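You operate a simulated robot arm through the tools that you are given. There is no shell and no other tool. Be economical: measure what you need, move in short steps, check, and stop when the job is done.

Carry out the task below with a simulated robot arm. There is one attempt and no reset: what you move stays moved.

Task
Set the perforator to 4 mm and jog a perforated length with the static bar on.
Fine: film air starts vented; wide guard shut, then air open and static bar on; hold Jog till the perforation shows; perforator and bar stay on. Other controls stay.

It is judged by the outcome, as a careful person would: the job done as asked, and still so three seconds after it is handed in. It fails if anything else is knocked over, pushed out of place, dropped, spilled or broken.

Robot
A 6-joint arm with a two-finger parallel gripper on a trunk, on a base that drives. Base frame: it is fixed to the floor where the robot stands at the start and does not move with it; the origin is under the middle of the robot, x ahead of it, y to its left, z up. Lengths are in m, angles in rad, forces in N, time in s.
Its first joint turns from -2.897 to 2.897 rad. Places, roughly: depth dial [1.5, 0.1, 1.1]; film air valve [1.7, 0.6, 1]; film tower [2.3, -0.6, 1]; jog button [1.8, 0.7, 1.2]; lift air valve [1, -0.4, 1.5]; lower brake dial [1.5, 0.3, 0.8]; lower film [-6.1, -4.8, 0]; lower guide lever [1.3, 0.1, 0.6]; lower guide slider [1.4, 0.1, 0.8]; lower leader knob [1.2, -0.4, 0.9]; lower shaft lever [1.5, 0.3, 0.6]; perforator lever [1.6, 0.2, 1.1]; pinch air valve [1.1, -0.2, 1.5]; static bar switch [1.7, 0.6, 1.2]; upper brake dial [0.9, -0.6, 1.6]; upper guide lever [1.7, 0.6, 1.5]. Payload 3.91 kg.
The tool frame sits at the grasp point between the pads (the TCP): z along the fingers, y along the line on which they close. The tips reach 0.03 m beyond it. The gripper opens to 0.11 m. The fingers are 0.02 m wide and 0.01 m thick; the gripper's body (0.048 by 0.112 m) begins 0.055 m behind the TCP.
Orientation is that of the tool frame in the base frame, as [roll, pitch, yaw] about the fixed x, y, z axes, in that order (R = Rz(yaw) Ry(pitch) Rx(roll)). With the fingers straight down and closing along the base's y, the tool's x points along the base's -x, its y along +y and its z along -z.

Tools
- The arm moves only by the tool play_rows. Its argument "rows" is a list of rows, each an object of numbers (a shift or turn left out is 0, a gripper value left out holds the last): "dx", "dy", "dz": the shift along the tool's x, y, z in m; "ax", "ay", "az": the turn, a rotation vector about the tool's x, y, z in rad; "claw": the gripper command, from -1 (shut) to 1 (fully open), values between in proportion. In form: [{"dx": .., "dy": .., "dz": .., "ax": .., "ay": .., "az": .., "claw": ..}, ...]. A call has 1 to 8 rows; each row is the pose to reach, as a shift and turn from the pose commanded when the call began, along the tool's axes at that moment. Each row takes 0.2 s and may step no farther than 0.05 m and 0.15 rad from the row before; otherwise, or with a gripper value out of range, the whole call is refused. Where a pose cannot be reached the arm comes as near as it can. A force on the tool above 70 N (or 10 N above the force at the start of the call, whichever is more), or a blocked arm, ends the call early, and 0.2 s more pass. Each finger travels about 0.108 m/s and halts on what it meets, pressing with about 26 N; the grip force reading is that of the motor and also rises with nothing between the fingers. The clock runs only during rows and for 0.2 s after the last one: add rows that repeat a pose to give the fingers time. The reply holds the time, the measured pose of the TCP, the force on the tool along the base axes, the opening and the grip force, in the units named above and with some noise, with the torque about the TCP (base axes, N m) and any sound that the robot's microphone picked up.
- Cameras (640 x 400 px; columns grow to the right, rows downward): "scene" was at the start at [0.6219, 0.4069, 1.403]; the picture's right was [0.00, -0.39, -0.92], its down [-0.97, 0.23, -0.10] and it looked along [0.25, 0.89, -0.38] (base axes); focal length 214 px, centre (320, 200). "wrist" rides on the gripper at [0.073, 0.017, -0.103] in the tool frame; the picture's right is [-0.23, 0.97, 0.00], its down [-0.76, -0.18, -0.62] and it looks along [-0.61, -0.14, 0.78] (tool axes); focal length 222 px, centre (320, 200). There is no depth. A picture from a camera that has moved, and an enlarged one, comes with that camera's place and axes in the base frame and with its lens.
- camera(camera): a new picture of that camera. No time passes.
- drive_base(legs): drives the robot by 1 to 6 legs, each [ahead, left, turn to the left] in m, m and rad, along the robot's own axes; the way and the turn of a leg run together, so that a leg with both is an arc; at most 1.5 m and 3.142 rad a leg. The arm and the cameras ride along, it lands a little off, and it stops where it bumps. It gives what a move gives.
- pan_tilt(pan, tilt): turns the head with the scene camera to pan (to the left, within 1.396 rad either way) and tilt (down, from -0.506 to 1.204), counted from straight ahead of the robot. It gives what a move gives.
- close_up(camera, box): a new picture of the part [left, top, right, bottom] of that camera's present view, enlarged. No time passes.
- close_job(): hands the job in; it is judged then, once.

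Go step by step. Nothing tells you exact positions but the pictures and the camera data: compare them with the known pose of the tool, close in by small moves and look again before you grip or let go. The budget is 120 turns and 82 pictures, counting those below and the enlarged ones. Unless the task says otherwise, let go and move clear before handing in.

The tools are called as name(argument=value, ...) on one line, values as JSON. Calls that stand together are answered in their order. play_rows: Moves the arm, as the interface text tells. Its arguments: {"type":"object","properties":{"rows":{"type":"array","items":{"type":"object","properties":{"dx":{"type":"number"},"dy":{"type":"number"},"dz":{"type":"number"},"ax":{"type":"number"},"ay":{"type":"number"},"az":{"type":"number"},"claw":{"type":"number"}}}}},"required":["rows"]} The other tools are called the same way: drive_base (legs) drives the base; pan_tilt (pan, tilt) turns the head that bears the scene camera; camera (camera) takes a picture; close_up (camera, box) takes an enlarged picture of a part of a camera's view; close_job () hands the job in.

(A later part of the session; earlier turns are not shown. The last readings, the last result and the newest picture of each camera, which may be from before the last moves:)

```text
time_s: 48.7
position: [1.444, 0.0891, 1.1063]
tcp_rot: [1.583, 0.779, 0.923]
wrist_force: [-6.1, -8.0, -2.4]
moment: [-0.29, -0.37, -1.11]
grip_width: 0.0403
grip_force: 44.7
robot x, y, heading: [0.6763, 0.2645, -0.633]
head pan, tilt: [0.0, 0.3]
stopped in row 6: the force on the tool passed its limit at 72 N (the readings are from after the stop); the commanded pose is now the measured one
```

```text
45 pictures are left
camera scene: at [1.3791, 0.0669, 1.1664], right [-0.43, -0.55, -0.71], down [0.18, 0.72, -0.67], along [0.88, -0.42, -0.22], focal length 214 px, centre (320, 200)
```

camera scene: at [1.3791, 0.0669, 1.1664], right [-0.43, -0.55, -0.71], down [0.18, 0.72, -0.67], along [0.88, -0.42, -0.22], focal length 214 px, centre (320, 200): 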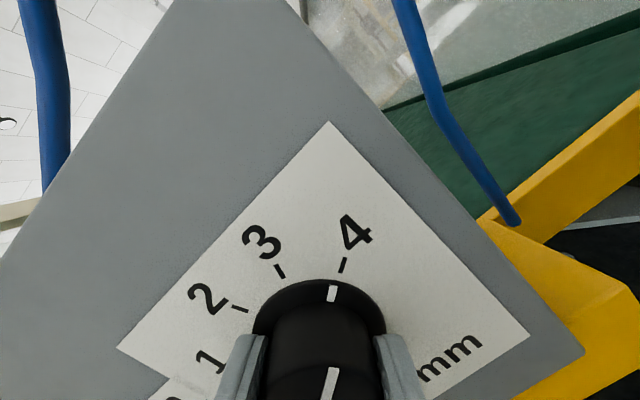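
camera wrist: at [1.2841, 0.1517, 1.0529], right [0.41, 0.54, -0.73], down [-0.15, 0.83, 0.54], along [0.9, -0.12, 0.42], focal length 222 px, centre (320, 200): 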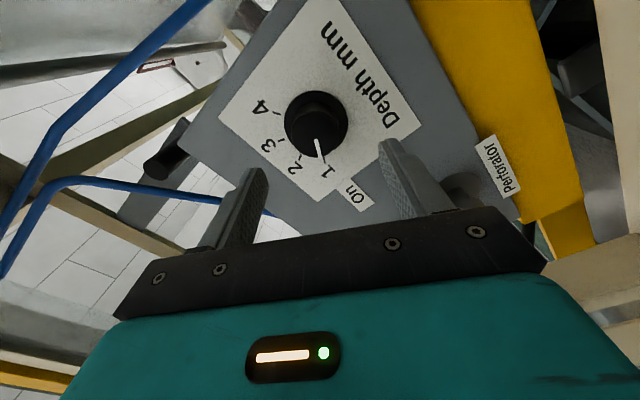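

close_up(camera="scene", box=[220, 200, 440, 400])

```text
2.00 times, centred on (330, 300) of scene
camera zoom: at [1.3791, 0.0669, 1.1664], right [-0.43, -0.55, -0.71], down [0.18, 0.72, -0.67], along [0.88, -0.42, -0.22], focal length 429 px, centre (300, 0)
```

zoom: 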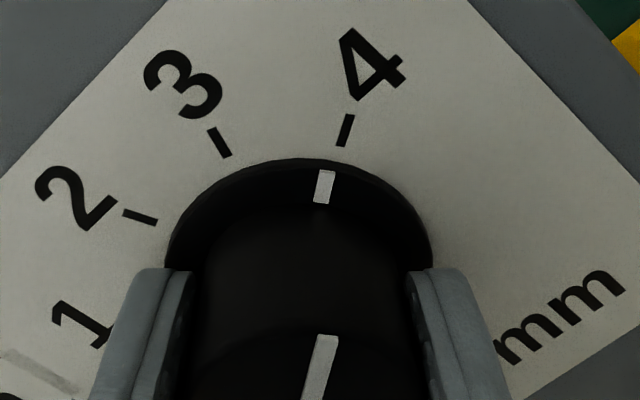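

The pointer is nearly on 4. I release, back off, and look face-on.

play_rows(rows=[{"claw": 0.4}, {"claw": 0.4}, {"claw": 0.4, "dz": -0.04}, {"dz": -0.08}, {"dz": -0.12}])

camera(camera="scene")

close_up(camera="scene", box=[250, 150, 400, 290])

```text
time_s: 49.9
position: [1.3487, 0.1642, 1.108]
tcp_rot: [1.583, 0.78, 0.925]
wrist_force: [-0.2, 0.6, -0.1]
moment: [-0.03, 0.0, -0.01]
grip_width: 0.077
grip_force: 0.0
robot x, y, heading: [0.6728, 0.2644, -0.635]
head pan, tilt: [0.0, 0.3]
```

```text
43 pictures are left
camera scene: at [1.2837, 0.1412, 1.1674], right [-0.43, -0.55, -0.71], down [0.17, 0.72, -0.67], along [0.88, -0.41, -0.22], focal length 214 px, centre (320, 200)
```

scene: 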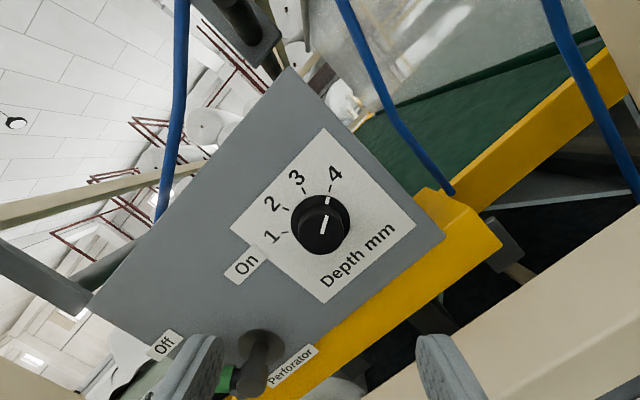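

```text
2.86 times, centred on (325, 220) of scene
camera zoom: at [1.2837, 0.1412, 1.1674], right [-0.43, -0.55, -0.71], down [0.17, 0.72, -0.67], along [0.88, -0.41, -0.22], focal length 613 px, centre (306, 143)
```

zoom: 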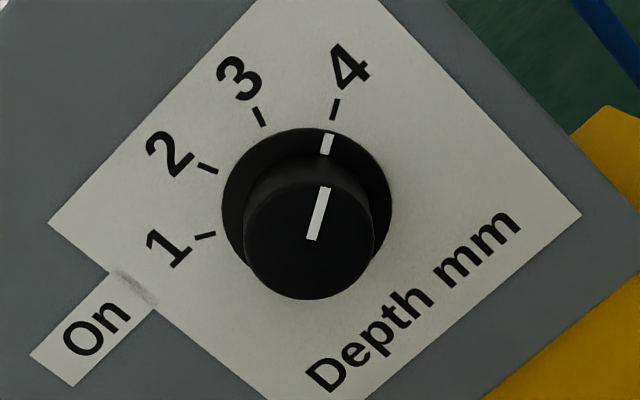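

The dial is on 4. Next the perforator lever (green, leaning to Off): pivot about L=1.10, z=1.035. I back out and bring the tool upright.

play_rows(rows=[{"dz": -0.04}, {"dz": -0.08, "az": -0.13}, {"dz": -0.12, "az": -0.26}, {"dz": -0.16, "az": -0.4}, {"dz": -0.16, "az": -0.53}, {"dz": -0.16, "az": -0.66}, {"dz": -0.16, "az": -0.79, "claw": 0.2}])

play_rows(rows=[{"ax": -0.15, "dx": -0.03}, {"ax": -0.3, "dx": -0.06}, {"ax": -0.3, "dx": -0.09}, {"ax": -0.3, "dx": -0.1}])

play_rows(rows=[{"ay": 0.14}, {"ay": 0.28}, {"ay": 0.42}])

pan_tilt(pan=0.0, tilt=0.1)

camera(camera="scene")

```text
time_s: 51.5
position: [1.222, 0.2623, 1.1095]
tcp_rot: [-3.135, 1.562, 2.495]
wrist_force: [-0.2, -0.1, -0.3]
moment: [0.0, 0.04, 0.0]
grip_width: 0.066
grip_force: 0.1
robot x, y, heading: [0.6749, 0.2665, -0.637]
head pan, tilt: [0.0, 0.3]
```

```text
time_s: 52.5
position: [1.2235, 0.2629, 1.209]
tcp_rot: [2.587, 1.562, 2.233]
wrist_force: [0.0, 0.0, 0.7]
moment: [0.01, -0.05, 0.05]
grip_width: 0.0662
grip_force: 0.0
robot x, y, heading: [0.674, 0.2646, -0.631]
head pan, tilt: [0.0, 0.3]
```

```text
time_s: 53.3
position: [1.2223, 0.2618, 1.2102]
tcp_rot: [3.135, 1.143, 2.783]
wrist_force: [-0.3, -0.3, 0.7]
moment: [0.03, -0.05, -0.01]
grip_width: 0.0659
grip_force: 0.1
robot x, y, heading: [0.6716, 0.2669, -0.634]
head pan, tilt: [0.0, 0.3]
```

```text
time_s: 54.1
position: [1.2233, 0.2613, 1.2093]
tcp_rot: [3.134, 1.144, 2.778]
wrist_force: [0.8, -0.3, 1.6]
moment: [0.0, 0.0, 0.0]
grip_width: 0.0661
grip_force: 0.0
robot x, y, heading: [0.6761, 0.2673, -0.634]
head pan, tilt: [0.0, 0.099]
```

```text
41 pictures are left
camera scene: at [1.2286, 0.2597, 1.3182], right [-0.35, -0.94, 0.0], down [-0.47, 0.18, -0.86], along [0.81, -0.3, -0.5], focal length 214 px, centre (320, 200)
```

scene: 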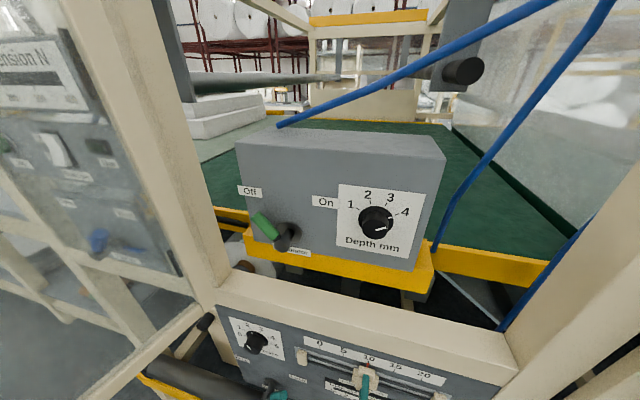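

The perforator handle is at about N=1.117, L=1.143, z=1.07. I line up with a tilted tool and approach to 0.1 m short.

play_rows(rows=[{"dy": 0.037, "dz": 0.02}, {"dy": 0.074, "dz": 0.04}, {"dx": -0.01, "dy": 0.111, "dz": 0.06}, {"dx": -0.013, "dy": 0.111, "dz": 0.105}, {"dx": -0.013, "dy": 0.111, "dz": 0.15}, {"dx": -0.013, "dy": 0.111, "dz": 0.195}, {"dx": -0.013, "dy": 0.111, "dz": 0.24}, {"dx": -0.013, "dy": 0.111, "dz": 0.26}])

camera(camera="scene")

camera(camera="wrist")

```text
time_s: 55.9
position: [1.488, 0.281, 1.1147]
tcp_rot: [3.132, 1.145, 2.779]
wrist_force: [-0.4, -0.8, -0.4]
moment: [-0.01, 0.05, 0.02]
grip_width: 0.0663
grip_force: 0.2
robot x, y, heading: [0.6735, 0.2679, -0.639]
head pan, tilt: [0.0, 0.099]
```

```text
40 pictures are left
camera scene: at [1.4951, 0.2795, 1.2241], right [-0.35, -0.94, 0.0], down [-0.47, 0.18, -0.87], along [0.81, -0.3, -0.5], focal length 214 px, centre (320, 200)
```

scene: 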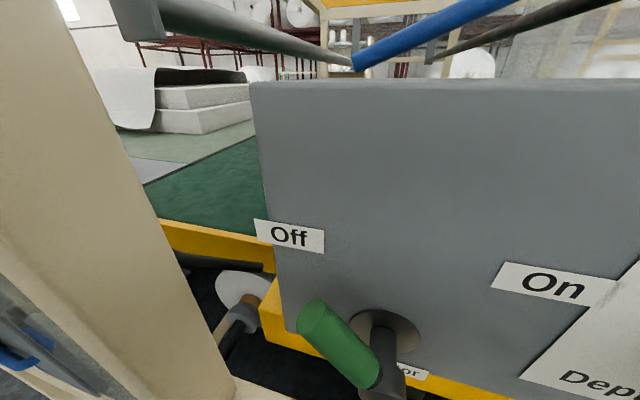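

```text
39 pictures are left
camera wrist: at [1.3796, 0.3405, 1.0916], right [0.43, 0.88, 0.21], down [-0.3, -0.08, 0.95], along [0.85, -0.47, 0.23], focal length 222 px, centre (320, 200)
```

wrist: 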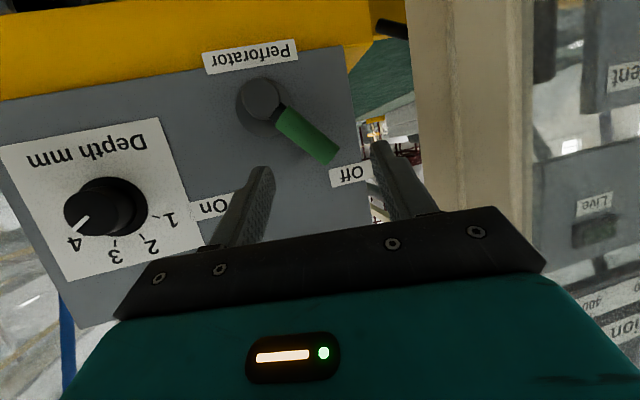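

Triangulated again: green handle from (N1.095, L1.113, z1.06) to (N1.098, L1.145, z1.10). I straddle it and then sweep right.

play_rows(rows=[{"dx": -0.009, "dy": -0.003, "dz": 0.03}, {"dx": -0.009, "dy": -0.003, "dz": 0.06}, {"dx": -0.009, "dy": -0.003, "dz": 0.08}, {"dx": -0.009, "dy": -0.003, "dz": 0.08}])

camera(camera="wrist")

camera(camera="scene")

```text
time_s: 56.9
position: [1.5575, 0.2528, 1.0903]
tcp_rot: [3.129, 1.146, 2.78]
wrist_force: [-35.0, 11.0, 0.0]
moment: [0.03, 0.2, -1.57]
grip_width: 0.0668
grip_force: 0.2
robot x, y, heading: [0.6714, 0.2675, -0.632]
head pan, tilt: [0.0, 0.099]
```

```text
38 pictures are left
camera wrist: at [1.4479, 0.3134, 1.0669], right [0.42, 0.88, 0.21], down [-0.3, -0.08, 0.95], along [0.85, -0.47, 0.23], focal length 222 px, centre (320, 200)
```

wrist: 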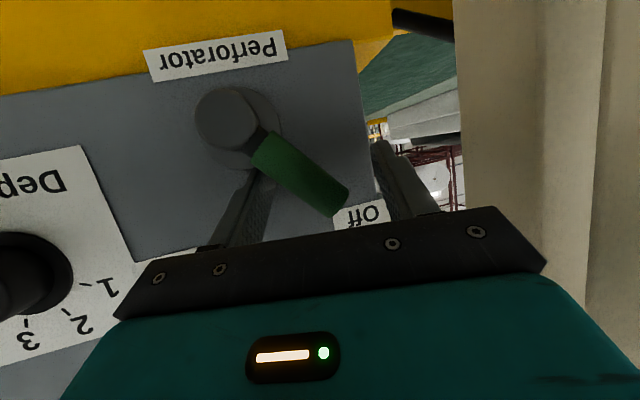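

```text
37 pictures are left
camera scene: at [1.5634, 0.2525, 1.1995], right [-0.35, -0.94, 0.0], down [-0.47, 0.18, -0.87], along [0.81, -0.3, -0.5], focal length 214 px, centre (320, 200)
```

scene: 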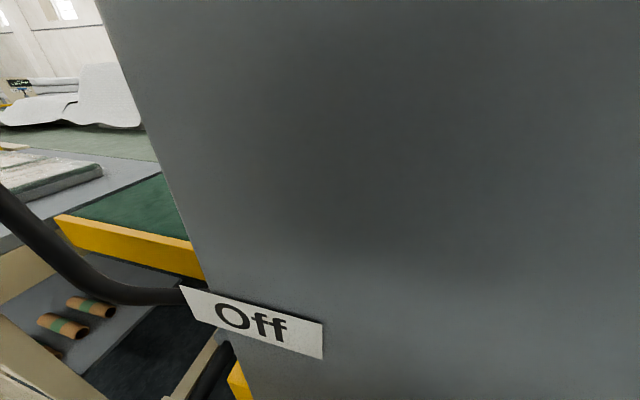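

A fingertip lightly touches the panel; I back off 6 mm and sweep right.

play_rows(rows=[{"dz": -0.007}, {"dx": 0.002, "dy": -0.019, "dz": -0.012}, {"dx": 0.005, "dy": -0.038, "dz": -0.017}, {"dx": 0.007, "dy": -0.058, "dz": -0.022}, {"dx": 0.009, "dy": -0.077, "dz": -0.027}])

camera(camera="wrist")

```text
time_s: 58.1
position: [1.5058, 0.189, 1.0909]
tcp_rot: [3.134, 1.144, 2.782]
wrist_force: [-0.1, 0.1, -0.2]
moment: [0.0, 0.02, 0.02]
grip_width: 0.0659
grip_force: 0.1
robot x, y, heading: [0.6725, 0.2662, -0.631]
head pan, tilt: [0.0, 0.099]
```

```text
36 pictures are left
camera wrist: at [1.3962, 0.249, 1.0674], right [0.43, 0.88, 0.21], down [-0.3, -0.08, 0.95], along [0.85, -0.47, 0.23], focal length 222 px, centre (320, 200)
```

wrist: 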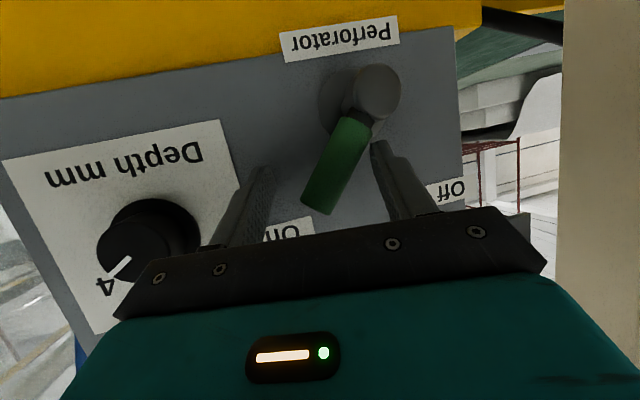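

The lever follows and has passed upright; I continue to its stop.

play_rows(rows=[{"dx": 0.001, "dy": -0.012, "dz": -0.002}, {"dx": 0.002, "dy": -0.024, "dz": -0.004}, {"dx": 0.003, "dy": -0.034, "dz": -0.006}, {"dx": 0.003, "dy": -0.044, "dz": -0.008}])

camera(camera="wrist")

```text
time_s: 58.6
position: [1.4999, 0.1827, 1.0945]
tcp_rot: [3.117, 1.15, 2.777]
wrist_force: [21.8, 14.5, 8.5]
moment: [0.64, -0.58, 0.0]
grip_width: 0.0764
grip_force: 11.0
robot x, y, heading: [0.6733, 0.2641, -0.623]
head pan, tilt: [0.0, 0.099]
stopped in row 2: the force on the tool passed its limit at 82 N (the readings are from after the stop); the commanded pose is now the measured one
```

```text
35 pictures are left
camera wrist: at [1.3899, 0.2404, 1.0702], right [0.41, 0.88, 0.22], down [-0.31, -0.09, 0.95], along [0.86, -0.46, 0.23], focal length 222 px, centre (320, 200)
```

wrist: 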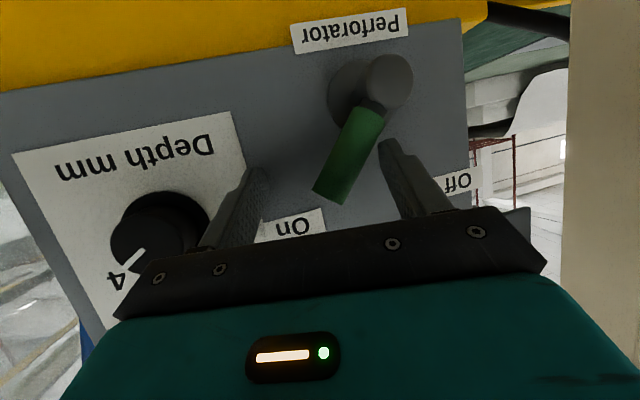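

The lever is against its stop. I back out and inspect lever and dial.

play_rows(rows=[{"dy": 0.008}, {"dy": 0.008, "dz": -0.04}, {"dy": 0.008, "dz": -0.08}, {"dy": 0.008, "dz": -0.12}, {"dy": -0.02, "dz": -0.16}, {"dy": -0.05, "dz": -0.2}])

close_up(camera="scene", box=[160, 160, 480, 360])

```text
time_s: 60.0
position: [1.3114, 0.1933, 1.1753]
tcp_rot: [3.12, 1.147, 2.777]
wrist_force: [1.3, 1.0, -0.1]
moment: [-0.02, -0.03, -0.06]
grip_width: 0.0659
grip_force: 0.0
robot x, y, heading: [0.6686, 0.2658, -0.635]
head pan, tilt: [0.0, 0.099]
```

```text
2.00 times, centred on (320, 260) of scene
camera zoom: at [1.3153, 0.1911, 1.2837], right [-0.34, -0.94, -0.01], down [-0.47, 0.18, -0.87], along [0.82, -0.29, -0.5], focal length 429 px, centre (320, 80)
```

zoom: 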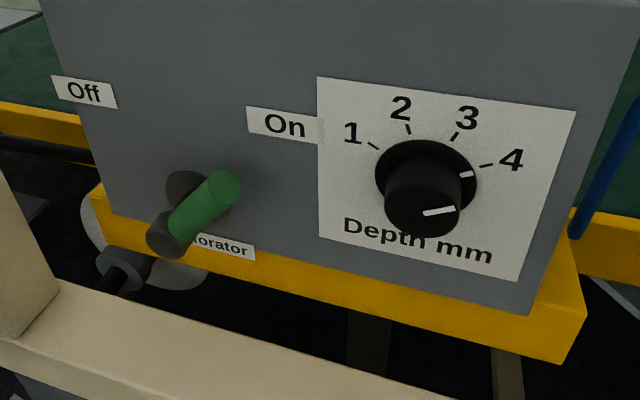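

Perforator is On and depth at 4 mm. Now I back out to shut the guard.

play_rows(rows=[{"dz": -0.05}, {"dz": -0.1}, {"dz": -0.15, "ay": -0.14}, {"dz": -0.2, "ay": -0.28}, {"dz": -0.2, "ay": -0.42}])

drive_base(legs=[[-0.35, 0, 0]])

camera(camera="scene")

```text
time_s: 61.2
position: [1.1384, 0.2535, 1.2558]
tcp_rot: [1.687, 1.561, 1.338]
wrist_force: [0.2, 0.7, 0.4]
moment: [-0.01, -0.01, 0.01]
grip_width: 0.066
grip_force: 0.0
robot x, y, heading: [0.6744, 0.2656, -0.628]
head pan, tilt: [0.0, 0.099]
```

```text
time_s: 63.5
position: [0.8575, 0.4599, 1.2554]
tcp_rot: [1.836, 1.561, 1.49]
wrist_force: [1.2, -0.8, 0.2]
moment: [0.03, 0.0, -0.03]
grip_width: 0.0661
grip_force: 0.0
robot x, y, heading: [0.3949, 0.4673, -0.622]
head pan, tilt: [0.0, 0.099]
```

```text
33 pictures are left
camera scene: at [0.8214, 0.4725, 1.3592], right [-0.34, -0.94, -0.01], down [-0.09, 0.04, -0.99], along [0.94, -0.33, -0.1], focal length 214 px, centre (320, 200)
```

scene: 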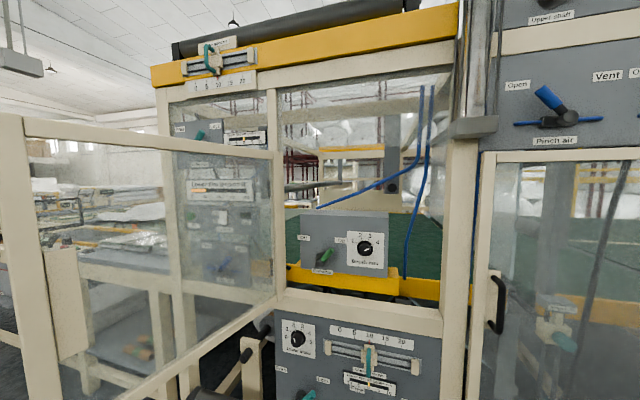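

The guard is open ~105°, its free edge at N≈0.53, L≈1.35. I'll straddle that edge (above the handle) and swing it shut; first base left.

drive_base(legs=[[0, 0.33, 0]])

play_rows(rows=[{"dx": -0.03, "ax": 0.1, "claw": 1}, {"dx": -0.06, "dy": 0.02, "ax": 0.2}, {"dx": -0.06, "dy": 0.06, "ax": 0.2}, {"dx": -0.06, "dy": 0.1, "ax": 0.2}])

pan_tilt(pan=0.3, tilt=0.3)

camera(camera="scene")

```text
time_s: 65.7
position: [1.0502, 0.7255, 1.2563]
tcp_rot: [1.833, 1.563, 1.49]
wrist_force: [-1.3, 0.1, 0.7]
moment: [-0.04, -0.03, -0.02]
grip_width: 0.0659
grip_force: 0.0
robot x, y, heading: [0.5863, 0.7332, -0.624]
head pan, tilt: [0.0, 0.099]
```

```text
time_s: 66.7
position: [1.084, 0.8182, 1.3187]
tcp_rot: [1.951, 1.561, 1.409]
wrist_force: [-0.6, -0.4, 1.3]
moment: [0.02, 0.03, 0.05]
grip_width: 0.11
grip_force: 0.0
robot x, y, heading: [0.5861, 0.7331, -0.624]
head pan, tilt: [0.0, 0.099]
```

```text
time_s: 67.5
position: [1.0837, 0.8187, 1.3191]
tcp_rot: [2.041, 1.562, 1.497]
wrist_force: [-0.6, -0.2, 0.3]
moment: [0.02, 0.01, -0.01]
grip_width: 0.1099
grip_force: 0.0
robot x, y, heading: [0.5871, 0.7389, -0.626]
head pan, tilt: [0.3, 0.3]
```

```text
32 pictures are left
camera scene: at [1.0628, 0.864, 1.4021], right [-0.24, -0.97, -0.01], down [-0.29, 0.08, -0.95], along [0.93, -0.23, -0.3], focal length 214 px, centre (320, 200)
```

scene: 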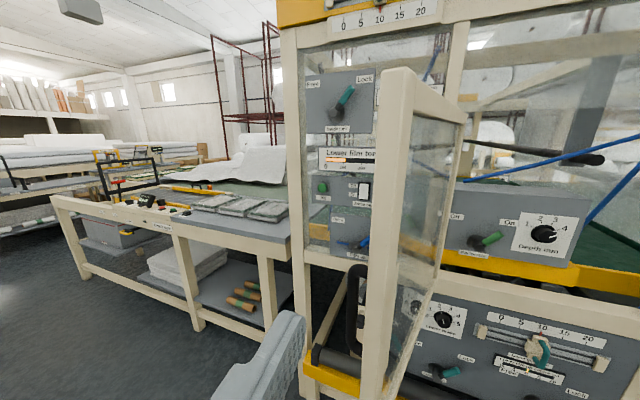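

The edge (0.037 m thick) is straight ahead. I advance to straddle it.

play_rows(rows=[{"dy": 0.02, "dz": 0.03}, {"dy": 0.02, "dz": 0.07}, {"dy": 0.02, "dz": 0.11}, {"dy": 0.02, "dz": 0.14}, {"dy": 0.02, "dz": 0.165}])

camera(camera="wrist")

```text
time_s: 68.7
position: [1.2366, 0.7509, 1.3159]
tcp_rot: [2.037, 1.56, 1.496]
wrist_force: [0.5, 0.4, 0.8]
moment: [0.01, 0.04, 0.02]
grip_width: 0.1102
grip_force: 0.1
robot x, y, heading: [0.5856, 0.7356, -0.626]
head pan, tilt: [0.3, 0.3]
```

```text
31 pictures are left
camera wrist: at [1.1572, 0.8203, 1.2447], right [0.5, 0.83, 0.24], down [-0.63, 0.16, 0.76], along [0.6, -0.53, 0.6], focal length 222 px, centre (320, 200)
```

wrist: 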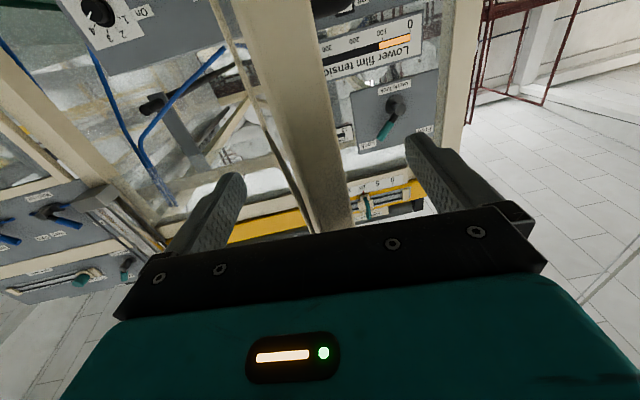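

The edge is between the fingers. I sweep it along its arc toward closed.

play_rows(rows=[{"dz": -0.015, "dy": -0.0457, "ax": -0.05}, {"dz": -0.0259, "dy": -0.0929, "ax": -0.1}, {"dz": -0.0322, "dy": -0.1405, "ax": -0.15}, {"dz": -0.034, "dy": -0.1885, "ax": -0.2}, {"dz": -0.0308, "dy": -0.2361, "ax": -0.25}, {"dz": -0.0234, "dy": -0.2831, "ax": -0.3}, {"dz": -0.011, "dy": -0.3296, "ax": -0.35}, {"dz": 0.0055, "dy": -0.3754, "ax": -0.4}])

camera(camera="wrist")

```text
time_s: 70.3
position: [1.0322, 0.4435, 1.2543]
tcp_rot: [-2.648, 1.181, -3.02]
wrist_force: [-39.7, 6.5, 16.6]
moment: [-0.45, -4.2, 0.83]
grip_width: 0.1098
grip_force: 0.2
robot x, y, heading: [0.5835, 0.7349, -0.633]
head pan, tilt: [0.3, 0.3]
stopped in row 8: the force on the tool passed its limit at 110 N (the readings are from after the stop); the commanded pose is now the measured one
```

```text
30 pictures are left
camera wrist: at [0.9225, 0.4951, 1.2181], right [0.41, 0.91, 0.03], down [-0.31, 0.1, 0.94], along [0.86, -0.4, 0.33], focal length 222 px, centre (320, 200)
```

wrist: 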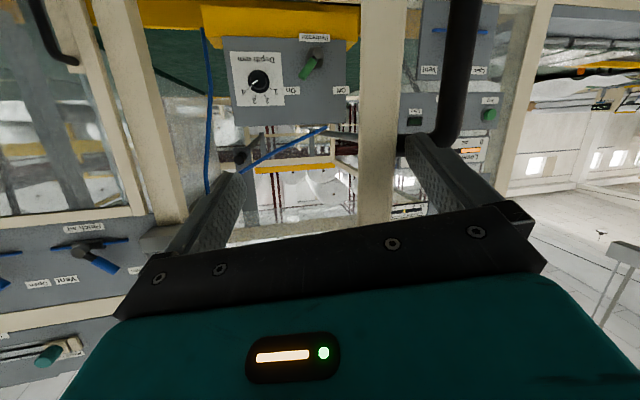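

The door is around 60°; the left finger met the handle and the arm was deflected. I back off, close the fingers and look.

play_rows(rows=[{"dz": -0.03}, {"dz": -0.06}, {"dz": -0.1}])

camera(camera="scene")

```text
time_s: 71.2
position: [0.9518, 0.4802, 1.2835]
tcp_rot: [-2.663, 1.172, -3.034]
wrist_force: [-0.1, -0.6, -1.3]
moment: [0.03, 0.04, 0.02]
grip_width: 0.1101
grip_force: 0.1
robot x, y, heading: [0.5869, 0.7353, -0.634]
head pan, tilt: [0.3, 0.3]
```

```text
29 pictures are left
camera scene: at [0.9576, 0.5252, 1.3702], right [-0.06, -1.0, 0.07], down [-0.64, -0.02, -0.77], along [0.77, -0.09, -0.64], focal length 214 px, centre (320, 200)
```

scene: 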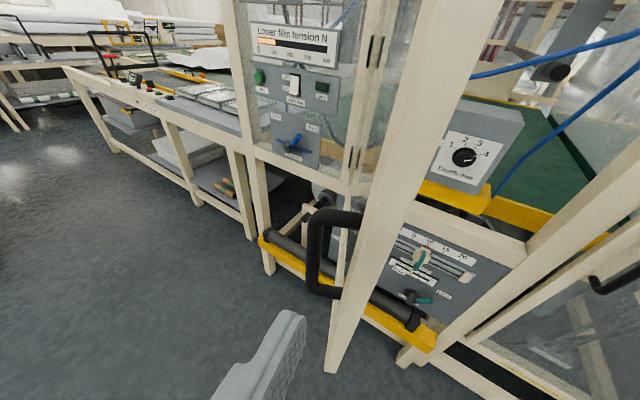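

The door is at ~65°. I re-level the tool, close it, and move to the door's outer side above the handle.

play_rows(rows=[{"az": 0.1, "claw": -1}, {"az": 0.19}])

play_rows(rows=[{"ay": -0.12}, {"ay": -0.24}, {"ay": -0.352}])

play_rows(rows=[{"ax": 0.12}, {"ax": 0.24}, {"ax": 0.24, "dx": -0.03, "dy": 0.03}, {"ax": 0.24, "dx": -0.045, "dy": 0.07}, {"ax": 0.24, "dx": -0.045, "dy": 0.11}, {"ax": 0.24, "dx": -0.045, "dy": 0.15}, {"ax": 0.24, "dx": -0.045, "dy": 0.17}])

pan_tilt(pan=-0.2, tilt=0.3)

camera(camera="scene")

```text
time_s: 71.8
position: [0.9528, 0.4796, 1.2843]
tcp_rot: [-3.139, 1.22, 2.738]
wrist_force: [1.0, 0.0, 0.2]
moment: [-0.01, 0.0, 0.02]
grip_width: 0.0
grip_force: 17.7
robot x, y, heading: [0.5864, 0.7335, -0.632]
head pan, tilt: [0.3, 0.3]
```

```text
time_s: 72.5
position: [0.9509, 0.4796, 1.2849]
tcp_rot: [-0.582, 1.565, -0.988]
wrist_force: [0.5, -1.0, -0.2]
moment: [-0.02, 0.0, 0.03]
grip_width: 0.0
grip_force: 25.9
robot x, y, heading: [0.5857, 0.7378, -0.63]
head pan, tilt: [0.3, 0.3]
```

```text
time_s: 74.2
position: [1.0196, 0.6367, 1.3296]
tcp_rot: [-0.206, 1.567, -0.849]
wrist_force: [0.0, -0.9, -0.3]
moment: [0.0, 0.03, 0.05]
grip_width: 0.0001
grip_force: 26.2
out of reach, approached as far as the arm can: row 2
robot x, y, heading: [0.586, 0.7367, -0.625]
head pan, tilt: [0.3, 0.3]
```

```text
time_s: 75.1
position: [1.0185, 0.6359, 1.3289]
tcp_rot: [-0.471, 1.567, -1.117]
wrist_force: [0.0, -0.4, 0.2]
moment: [0.0, 0.01, 0.01]
grip_width: 0.0001
grip_force: 26.0
robot x, y, heading: [0.5871, 0.7387, -0.634]
head pan, tilt: [-0.201, 0.3]
```

```text
28 pictures are left
camera scene: at [0.976, 0.6467, 1.4127], right [-0.75, -0.66, 0.0], down [-0.19, 0.22, -0.96], along [0.63, -0.72, -0.29], focal length 214 px, centre (320, 200)
```

scene: 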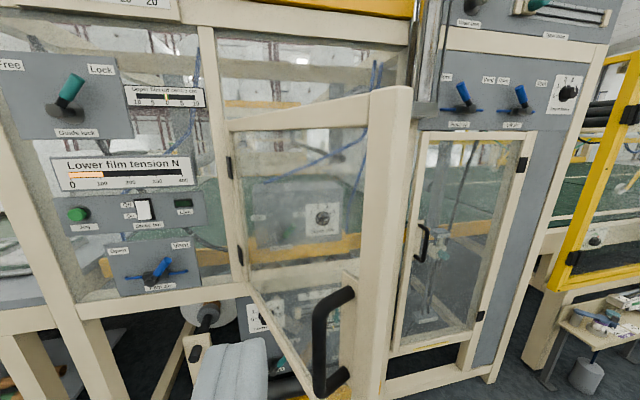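

The tool is squared and left of the door. I go in along the outer face and push the door closed.

play_rows(rows=[{"dx": -0.01, "dz": 0.048}, {"dx": -0.02, "dz": 0.096}, {"dx": -0.02, "dz": 0.145}, {"dx": -0.02, "dz": 0.194}, {"dx": -0.02, "dz": 0.213, "dy": -0.04}, {"dx": -0.02, "dz": 0.227, "dy": -0.077}, {"dx": -0.02, "dz": 0.25, "dy": -0.12}, {"dx": -0.02, "dz": 0.278, "dy": -0.16}])

camera(camera="scene")

```text
time_s: 76.9
position: [1.1432, 0.3407, 1.3513]
tcp_rot: [-0.296, 1.565, -0.942]
wrist_force: [-0.1, 0.1, 0.3]
moment: [0.03, 0.01, 0.0]
grip_width: 0.0
grip_force: 26.2
robot x, y, heading: [0.5854, 0.7377, -0.63]
head pan, tilt: [-0.201, 0.3]
```

```text
27 pictures are left
camera scene: at [1.1009, 0.3506, 1.4342], right [-0.75, -0.66, 0.0], down [-0.19, 0.22, -0.96], along [0.63, -0.72, -0.29], focal length 214 px, centre (320, 200)
```

scene: 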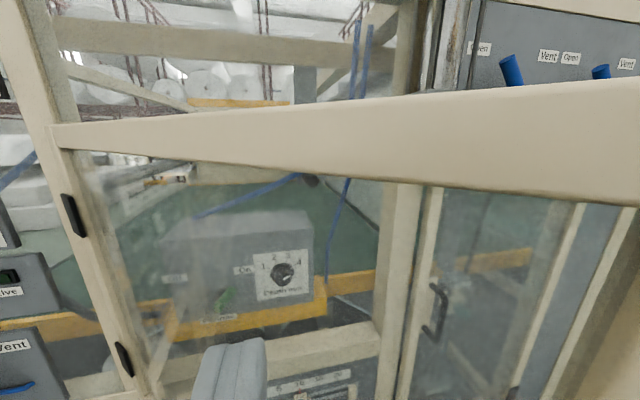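

The door is ~40° from closed. I continue pushing it shut.

play_rows(rows=[{"dz": 0.035, "dy": -0.032}, {"dz": 0.07, "dy": -0.064}, {"dz": 0.11, "dy": -0.088}, {"dz": 0.15, "dy": -0.11}, {"dz": 0.19, "dy": -0.122}, {"dz": 0.225, "dy": -0.135}, {"dz": 0.25, "dy": -0.14}, {"dz": 0.265, "dy": -0.142}])

camera(camera="scene")

```text
time_s: 78.7
position: [1.2702, 0.0681, 1.3511]
tcp_rot: [-0.347, 1.567, -0.993]
wrist_force: [0.1, -0.1, 0.8]
moment: [0.02, -0.02, -0.01]
grip_width: 0.0
grip_force: 25.9
robot x, y, heading: [0.5864, 0.7397, -0.631]
head pan, tilt: [-0.201, 0.3]
```

```text
26 pictures are left
camera scene: at [1.2275, 0.0767, 1.4344], right [-0.75, -0.66, 0.0], down [-0.19, 0.22, -0.96], along [0.63, -0.72, -0.29], focal length 214 px, centre (320, 200)
```

scene: 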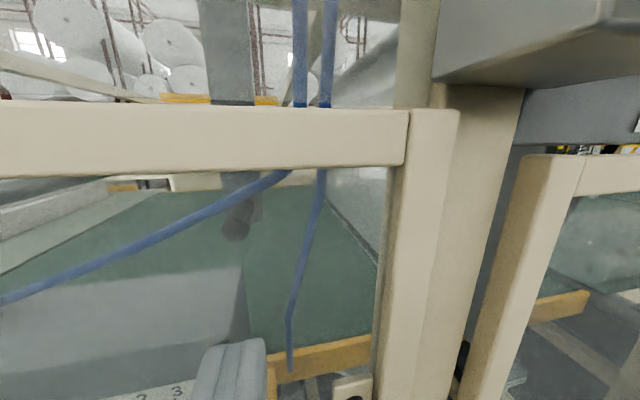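

Nearly shut with no resistance yet. I shift to the door's right stile and press until it resists.

play_rows(rows=[{"dz": -0.02, "dy": -0.04}, {"dz": -0.02, "dy": -0.075}, {"dz": 0.0, "dy": -0.075}, {"dz": 0.01, "dy": -0.075}, {"dz": 0.02, "dy": -0.075}, {"dz": 0.03, "dy": -0.075}, {"dz": 0.04, "dy": -0.075}])

camera(camera="scene")

```text
time_s: 80.2
position: [1.2491, -0.0106, 1.3494]
tcp_rot: [-1.938, 1.565, -2.583]
wrist_force: [-18.8, 19.0, -7.4]
moment: [0.0, 0.16, 0.32]
grip_width: 0.0
grip_force: 25.9
robot x, y, heading: [0.5873, 0.7381, -0.631]
head pan, tilt: [-0.201, 0.3]
stopped in row 7: the force on the tool passed its limit at 108 N (the readings are from after the stop); the commanded pose is now the measured one
```

```text
25 pictures are left
camera scene: at [1.2062, -0.0007, 1.4337], right [-0.75, -0.66, 0.0], down [-0.2, 0.22, -0.96], along [0.63, -0.72, -0.3], focal length 214 px, centre (320, 200)
```

scene: 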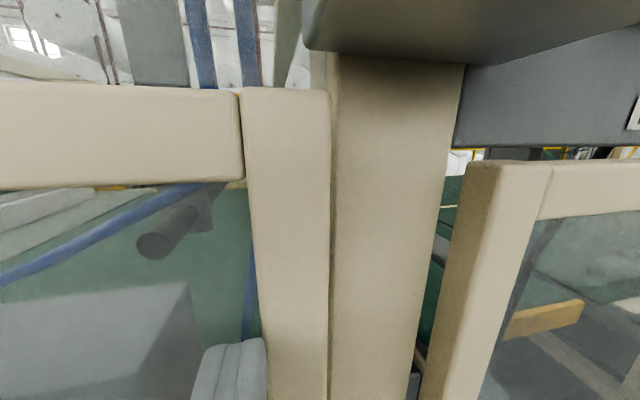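

The guard is shut against its frame. I retreat and move left to the film air valve, static bar switch and jog button.

play_rows(rows=[{"dz": -0.045}, {"dz": -0.09}, {"dz": -0.135}, {"dz": -0.18}, {"dz": -0.225}, {"dz": -0.27}, {"dz": -0.3}])

drive_base(legs=[[0, 0.45, 0]])

pan_tilt(pan=0.4, tilt=0.2)

camera(camera="scene")

```text
time_s: 81.8
position: [1.0121, 0.167, 1.3487]
tcp_rot: [-2.418, 1.565, -3.064]
wrist_force: [0.3, -0.3, -0.9]
moment: [-0.04, -0.07, 0.0]
grip_width: 0.0
grip_force: 26.1
robot x, y, heading: [0.5835, 0.736, -0.633]
head pan, tilt: [-0.201, 0.3]
```

```text
time_s: 84.5
position: [1.2751, 0.5318, 1.349]
tcp_rot: [-2.42, 1.568, -3.064]
wrist_force: [0.6, 0.3, 0.6]
moment: [0.0, 0.03, 0.0]
grip_width: 0.0
grip_force: 25.6
robot x, y, heading: [0.8445, 1.0993, -0.627]
head pan, tilt: [-0.201, 0.3]
```

```text
time_s: 85.5
position: [1.2753, 0.5312, 1.3493]
tcp_rot: [-2.41, 1.567, -3.054]
wrist_force: [-0.2, -0.4, -0.3]
moment: [0.01, 0.02, 0.01]
grip_width: 0.0001
grip_force: 26.4
robot x, y, heading: [0.849, 1.1009, -0.631]
head pan, tilt: [0.4, 0.201]
```

```text
24 pictures are left
camera scene: at [1.2612, 0.5877, 1.4424], right [-0.24, -0.97, 0.0], down [-0.2, 0.05, -0.98], along [0.95, -0.24, -0.2], focal length 214 px, centre (320, 200)
```

scene: 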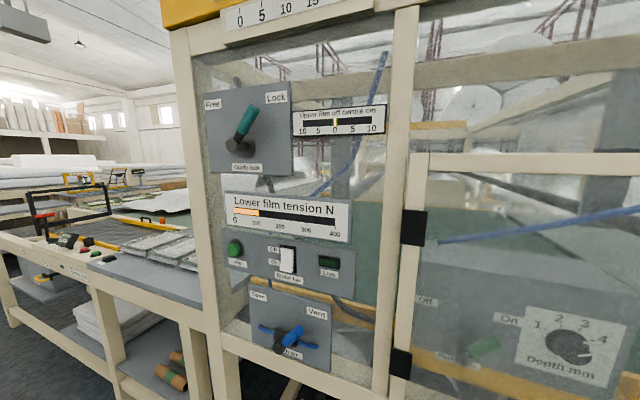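

close_up(camera="scene", box=[210, 225, 370, 375])

```text
2.67 times, centred on (290, 300) of scene
camera zoom: at [1.2612, 0.5877, 1.4424], right [-0.24, -0.97, 0.0], down [-0.2, 0.05, -0.98], along [0.95, -0.24, -0.2], focal length 572 px, centre (400, -67)
```

zoom: 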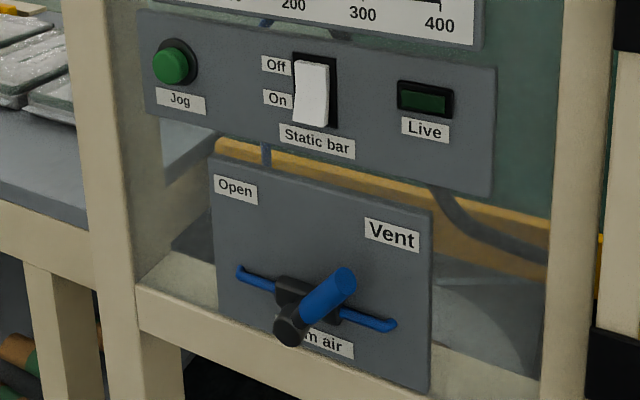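

Static rocker is Off (press its lower half for On), jog is the green button, film air leans to Vent. Film air handle tip is at about N1.01, L1.424, z1.067 with pivot L1.475, z1.008. I line up the opened gripper with it.

play_rows(rows=[{"dx": 0.036, "dy": 0.031, "claw": 0.2}, {"dx": 0.073, "dy": 0.062}, {"dx": 0.11, "dy": 0.093}, {"dx": 0.147, "dy": 0.124}, {"dx": 0.184, "dy": 0.155}, {"dx": 0.221, "dy": 0.186}, {"dx": 0.258, "dy": 0.217}, {"dx": 0.294, "dy": 0.248}])

drive_base(legs=[[0.22, 0, 0]])

pan_tilt(pan=0.0, tilt=0.4)

camera(camera="scene")

camera(camera="wrist")

```text
time_s: 87.3
position: [1.3897, 0.6894, 1.0733]
tcp_rot: [3.085, 1.523, 2.487]
wrist_force: [0.4, 0.5, 0.7]
moment: [0.03, -0.02, 0.01]
grip_width: 0.0661
grip_force: 0.0
out of reach, approached as far as the arm can: row 6, 7, 8
robot x, y, heading: [0.848, 1.1003, -0.631]
head pan, tilt: [0.4, 0.201]
```

```text
time_s: 89.0
position: [1.5698, 0.5588, 1.0738]
tcp_rot: [3.077, 1.522, 2.481]
wrist_force: [-0.2, -0.3, -0.2]
moment: [-0.01, 0.02, -0.01]
grip_width: 0.066
grip_force: 0.1
robot x, y, heading: [1.0241, 0.9728, -0.629]
head pan, tilt: [0.4, 0.201]
```

```text
time_s: 89.9
position: [1.5692, 0.5588, 1.0746]
tcp_rot: [3.077, 1.522, 2.483]
wrist_force: [-1.1, -0.3, 0.3]
moment: [0.01, -0.01, -0.02]
grip_width: 0.0662
grip_force: 0.1
robot x, y, heading: [1.0257, 0.9697, -0.624]
head pan, tilt: [0.0, 0.4]
```

```text
22 pictures are left
camera scene: at [1.5406, 0.5796, 1.1507], right [-0.56, -0.83, 0.0], down [-0.36, 0.24, -0.9], along [0.75, -0.5, -0.43], focal length 214 px, centre (320, 200)
```

scene: 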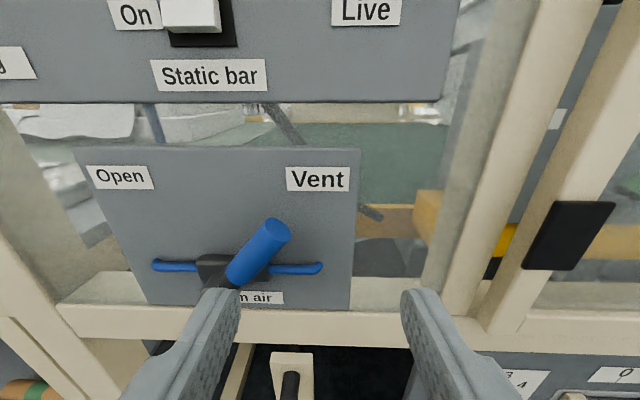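

```text
21 pictures are left
camera wrist: at [1.4913, 0.634, 1.0069], right [0.55, 0.8, 0.23], down [-0.59, 0.18, 0.79], along [0.59, -0.57, 0.57], focal length 222 px, centre (320, 200)
```

wrist: 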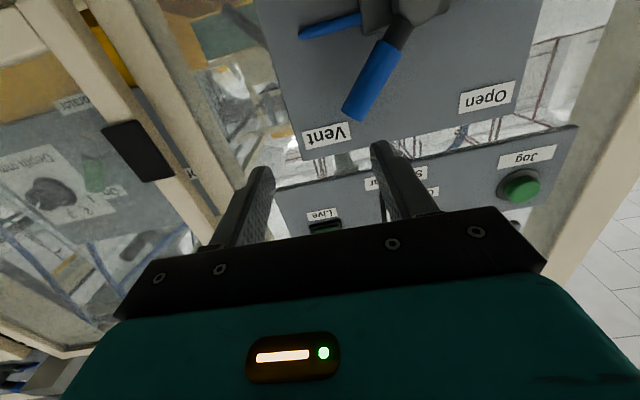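

I shift left 0.044 and advance to straddle the film air handle, then sweep left to Open.

play_rows(rows=[{"dx": 0.013, "dy": 0.044}, {"dx": 0.013, "dy": 0.044, "dz": 0.04}, {"dx": 0.013, "dy": 0.044, "dz": 0.075}, {"dx": 0.013, "dy": 0.044, "dz": 0.075}])

camera(camera="wrist")

```text
time_s: 90.6
position: [1.6167, 0.5329, 1.0576]
tcp_rot: [3.091, 1.517, 2.519]
wrist_force: [-38.6, 22.3, 9.3]
moment: [0.27, -0.55, 1.33]
grip_width: 0.0648
grip_force: 0.1
out of reach, approached as far as the arm can: row 1, 2, 3
robot x, y, heading: [1.0265, 0.97, -0.629]
head pan, tilt: [0.0, 0.4]
stopped in row 3: the force on the tool passed its limit at 139 N (the readings are from after the stop); the commanded pose is now the measured one
```

```text
20 pictures are left
camera wrist: at [1.5365, 0.6059, 0.9906], right [0.54, 0.81, 0.23], down [-0.59, 0.16, 0.79], along [0.61, -0.56, 0.56], focal length 222 px, centre (320, 200)
```

wrist: 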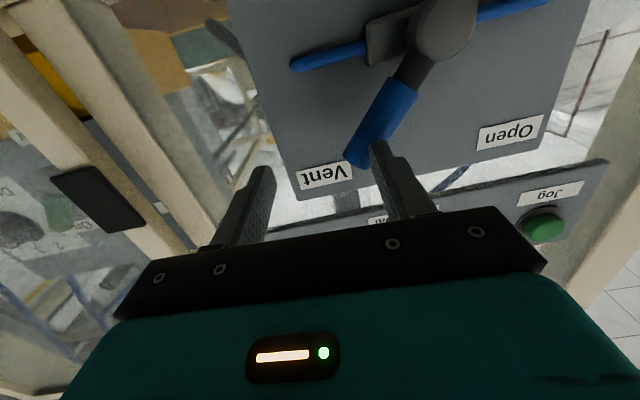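

The tool was limited by reach and nudged the handle's end; I back off and pitch the tool down, which eases the wrist.

play_rows(rows=[{"dz": -0.04}, {"dz": -0.08}, {"dz": -0.08, "dx": -0.03, "ay": 0.12}, {"dz": -0.08, "dx": -0.06, "ay": 0.24}, {"dz": -0.08, "dx": -0.06, "ay": 0.36}])

drive_base(legs=[[0, 0.05, 0]])

pan_tilt(pan=0.0, tilt=0.1)

camera(camera="scene")

```text
time_s: 91.8
position: [1.5728, 0.5894, 1.1322]
tcp_rot: [2.401, 1.225, 1.915]
wrist_force: [-0.8, -0.9, -3.0]
moment: [0.0, -0.12, 0.08]
grip_width: 0.0662
grip_force: 0.0
out of reach, approached as far as the arm can: row 4, 5
robot x, y, heading: [1.0283, 0.9697, -0.625]
head pan, tilt: [0.0, 0.4]
```

```text
time_s: 92.8
position: [1.5914, 0.6207, 1.1153]
tcp_rot: [3.105, 1.232, 2.576]
wrist_force: [-0.5, 0.9, 0.1]
moment: [-0.01, 0.0, 0.01]
grip_width: 0.0659
grip_force: 0.0
robot x, y, heading: [1.0568, 1.0071, -0.626]
head pan, tilt: [0.0, 0.4]
```

```text
time_s: 93.6
position: [1.5895, 0.6201, 1.1151]
tcp_rot: [3.105, 1.231, 2.576]
wrist_force: [-0.5, 0.6, 0.3]
moment: [0.01, 0.0, -0.02]
grip_width: 0.0659
grip_force: 0.2
robot x, y, heading: [1.0537, 1.0129, -0.626]
head pan, tilt: [0.0, 0.099]
```

```text
19 pictures are left
camera scene: at [1.5868, 0.6214, 1.2239], right [-0.51, -0.86, -0.01], down [-0.36, 0.23, -0.9], along [0.78, -0.45, -0.43], focal length 214 px, centre (320, 200)
```

scene: 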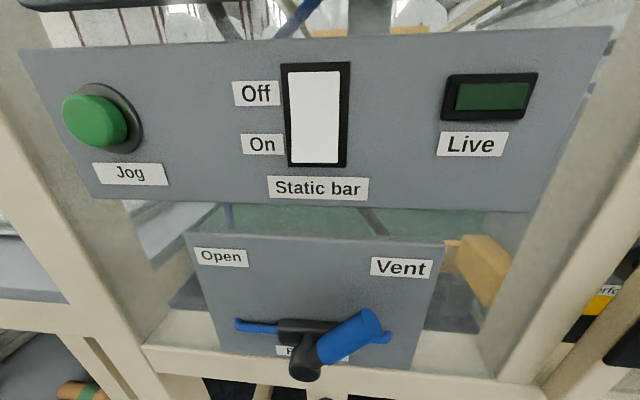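

Arm dead ahead seems awkward for the wrist; earlier postures with the work to the left were fine. I shift the base right 0.3 and reach left.

drive_base(legs=[[-0.04, -0.32, 0]])

play_rows(rows=[{"dy": 0.045}, {"dy": 0.09}, {"dy": 0.135}, {"dy": 0.18}, {"dy": 0.225}, {"dy": 0.27}, {"dy": 0.31}])

camera(camera="scene")

camera(camera="wrist")

```text
time_s: 95.7
position: [1.3727, 0.386, 1.1146]
tcp_rot: [3.106, 1.23, 2.579]
wrist_force: [0.0, 0.0, 0.4]
moment: [0.02, 0.03, -0.02]
grip_width: 0.0662
grip_force: 0.0
robot x, y, heading: [0.8361, 0.7735, -0.623]
head pan, tilt: [0.0, 0.099]
```

```text
time_s: 97.3
position: [1.5297, 0.6544, 1.1179]
tcp_rot: [3.105, 1.233, 2.578]
wrist_force: [0.5, 0.4, 0.5]
moment: [-0.02, 0.0, 0.01]
grip_width: 0.0663
grip_force: 0.1
robot x, y, heading: [0.8352, 0.7763, -0.626]
head pan, tilt: [0.0, 0.099]
```

```text
18 pictures are left
camera scene: at [1.5255, 0.6555, 1.2271], right [-0.5, -0.86, -0.01], down [-0.36, 0.22, -0.91], along [0.79, -0.45, -0.42], focal length 214 px, centre (320, 200)
```

scene: 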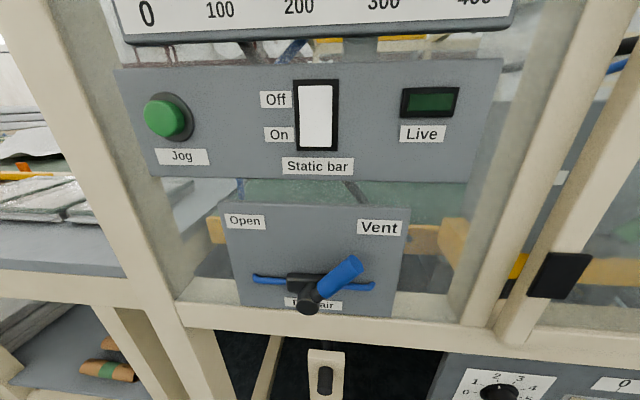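

```text
17 pictures are left
camera wrist: at [1.4333, 0.7308, 1.0838], right [0.55, 0.8, 0.23], down [-0.38, 0.0, 0.92], along [0.74, -0.6, 0.31], focal length 222 px, centre (320, 200)
```

wrist: 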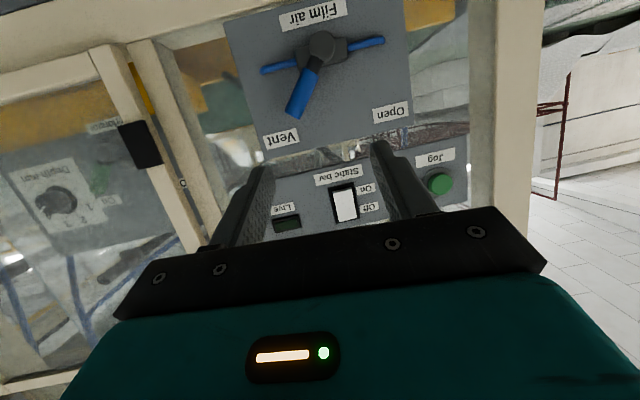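

Good posture. Film air handle tip at (N1.012, L1.43, z1.057), pivot (L1.481, z0.998). I move in to straddle it.

play_rows(rows=[{"dx": 0.013, "dy": -0.022, "dz": 0.04}, {"dx": 0.013, "dy": -0.022, "dz": 0.085}, {"dx": 0.013, "dy": -0.022, "dz": 0.13}, {"dx": 0.013, "dy": -0.022, "dz": 0.16}, {"dx": 0.013, "dy": -0.022, "dz": 0.178}])

camera(camera="wrist")

```text
time_s: 98.5
position: [1.6595, 0.5532, 1.0458]
tcp_rot: [3.105, 1.235, 2.579]
wrist_force: [-0.2, 0.8, 0.2]
moment: [-0.02, 0.05, -0.02]
grip_width: 0.066
grip_force: 0.1
robot x, y, heading: [0.8372, 0.772, -0.621]
head pan, tilt: [0.0, 0.099]
```

```text
16 pictures are left
camera wrist: at [1.564, 0.6299, 1.0132], right [0.55, 0.8, 0.23], down [-0.38, 0.0, 0.92], along [0.74, -0.6, 0.31], focal length 222 px, centre (320, 200)
```

wrist: 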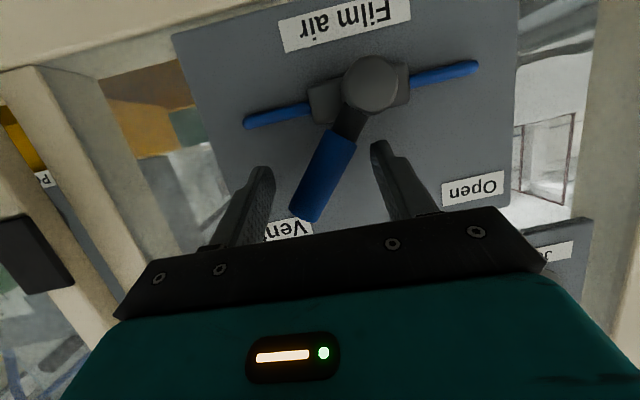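

The handle is between the fingers. Sweep left toward Open.

play_rows(rows=[{"dx": -0.001, "dy": 0.02, "dz": 0.002}, {"dx": -0.002, "dy": 0.04, "dz": 0.004}, {"dx": -0.003, "dy": 0.06, "dz": 0.006}, {"dx": -0.003, "dy": 0.08, "dz": 0.008}, {"dx": -0.004, "dy": 0.095, "dz": 0.01}, {"dx": -0.004, "dy": 0.11, "dz": 0.011}, {"dx": -0.005, "dy": 0.12, "dz": 0.012}, {"dx": -0.005, "dy": 0.13, "dz": 0.012}])

camera(camera="wrist")

```text
time_s: 100.2
position: [1.7237, 0.634, 1.0534]
tcp_rot: [3.11, 1.236, 2.563]
wrist_force: [-29.5, -37.1, 16.4]
moment: [-1.14, 1.01, -1.09]
grip_width: 0.0895
grip_force: 23.0
robot x, y, heading: [0.8395, 0.7733, -0.634]
head pan, tilt: [0.0, 0.099]
stopped in row 8: the force on the tool passed its limit at 81 N (the readings are from after the stop); the commanded pose is now the measured one
```

```text
15 pictures are left
camera wrist: at [1.6303, 0.712, 1.019], right [0.57, 0.79, 0.22], down [-0.39, 0.02, 0.92], along [0.72, -0.61, 0.31], focal length 222 px, centre (320, 200)
```

wrist: 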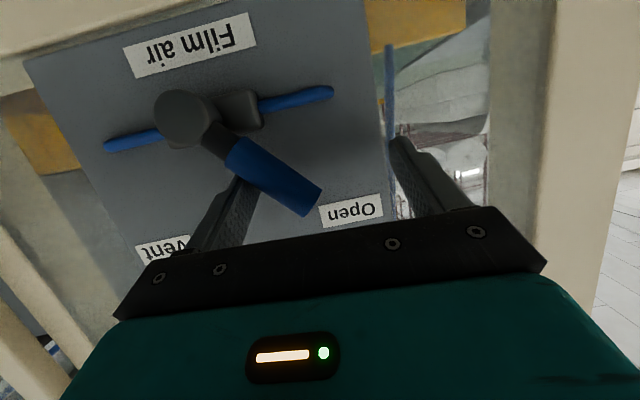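

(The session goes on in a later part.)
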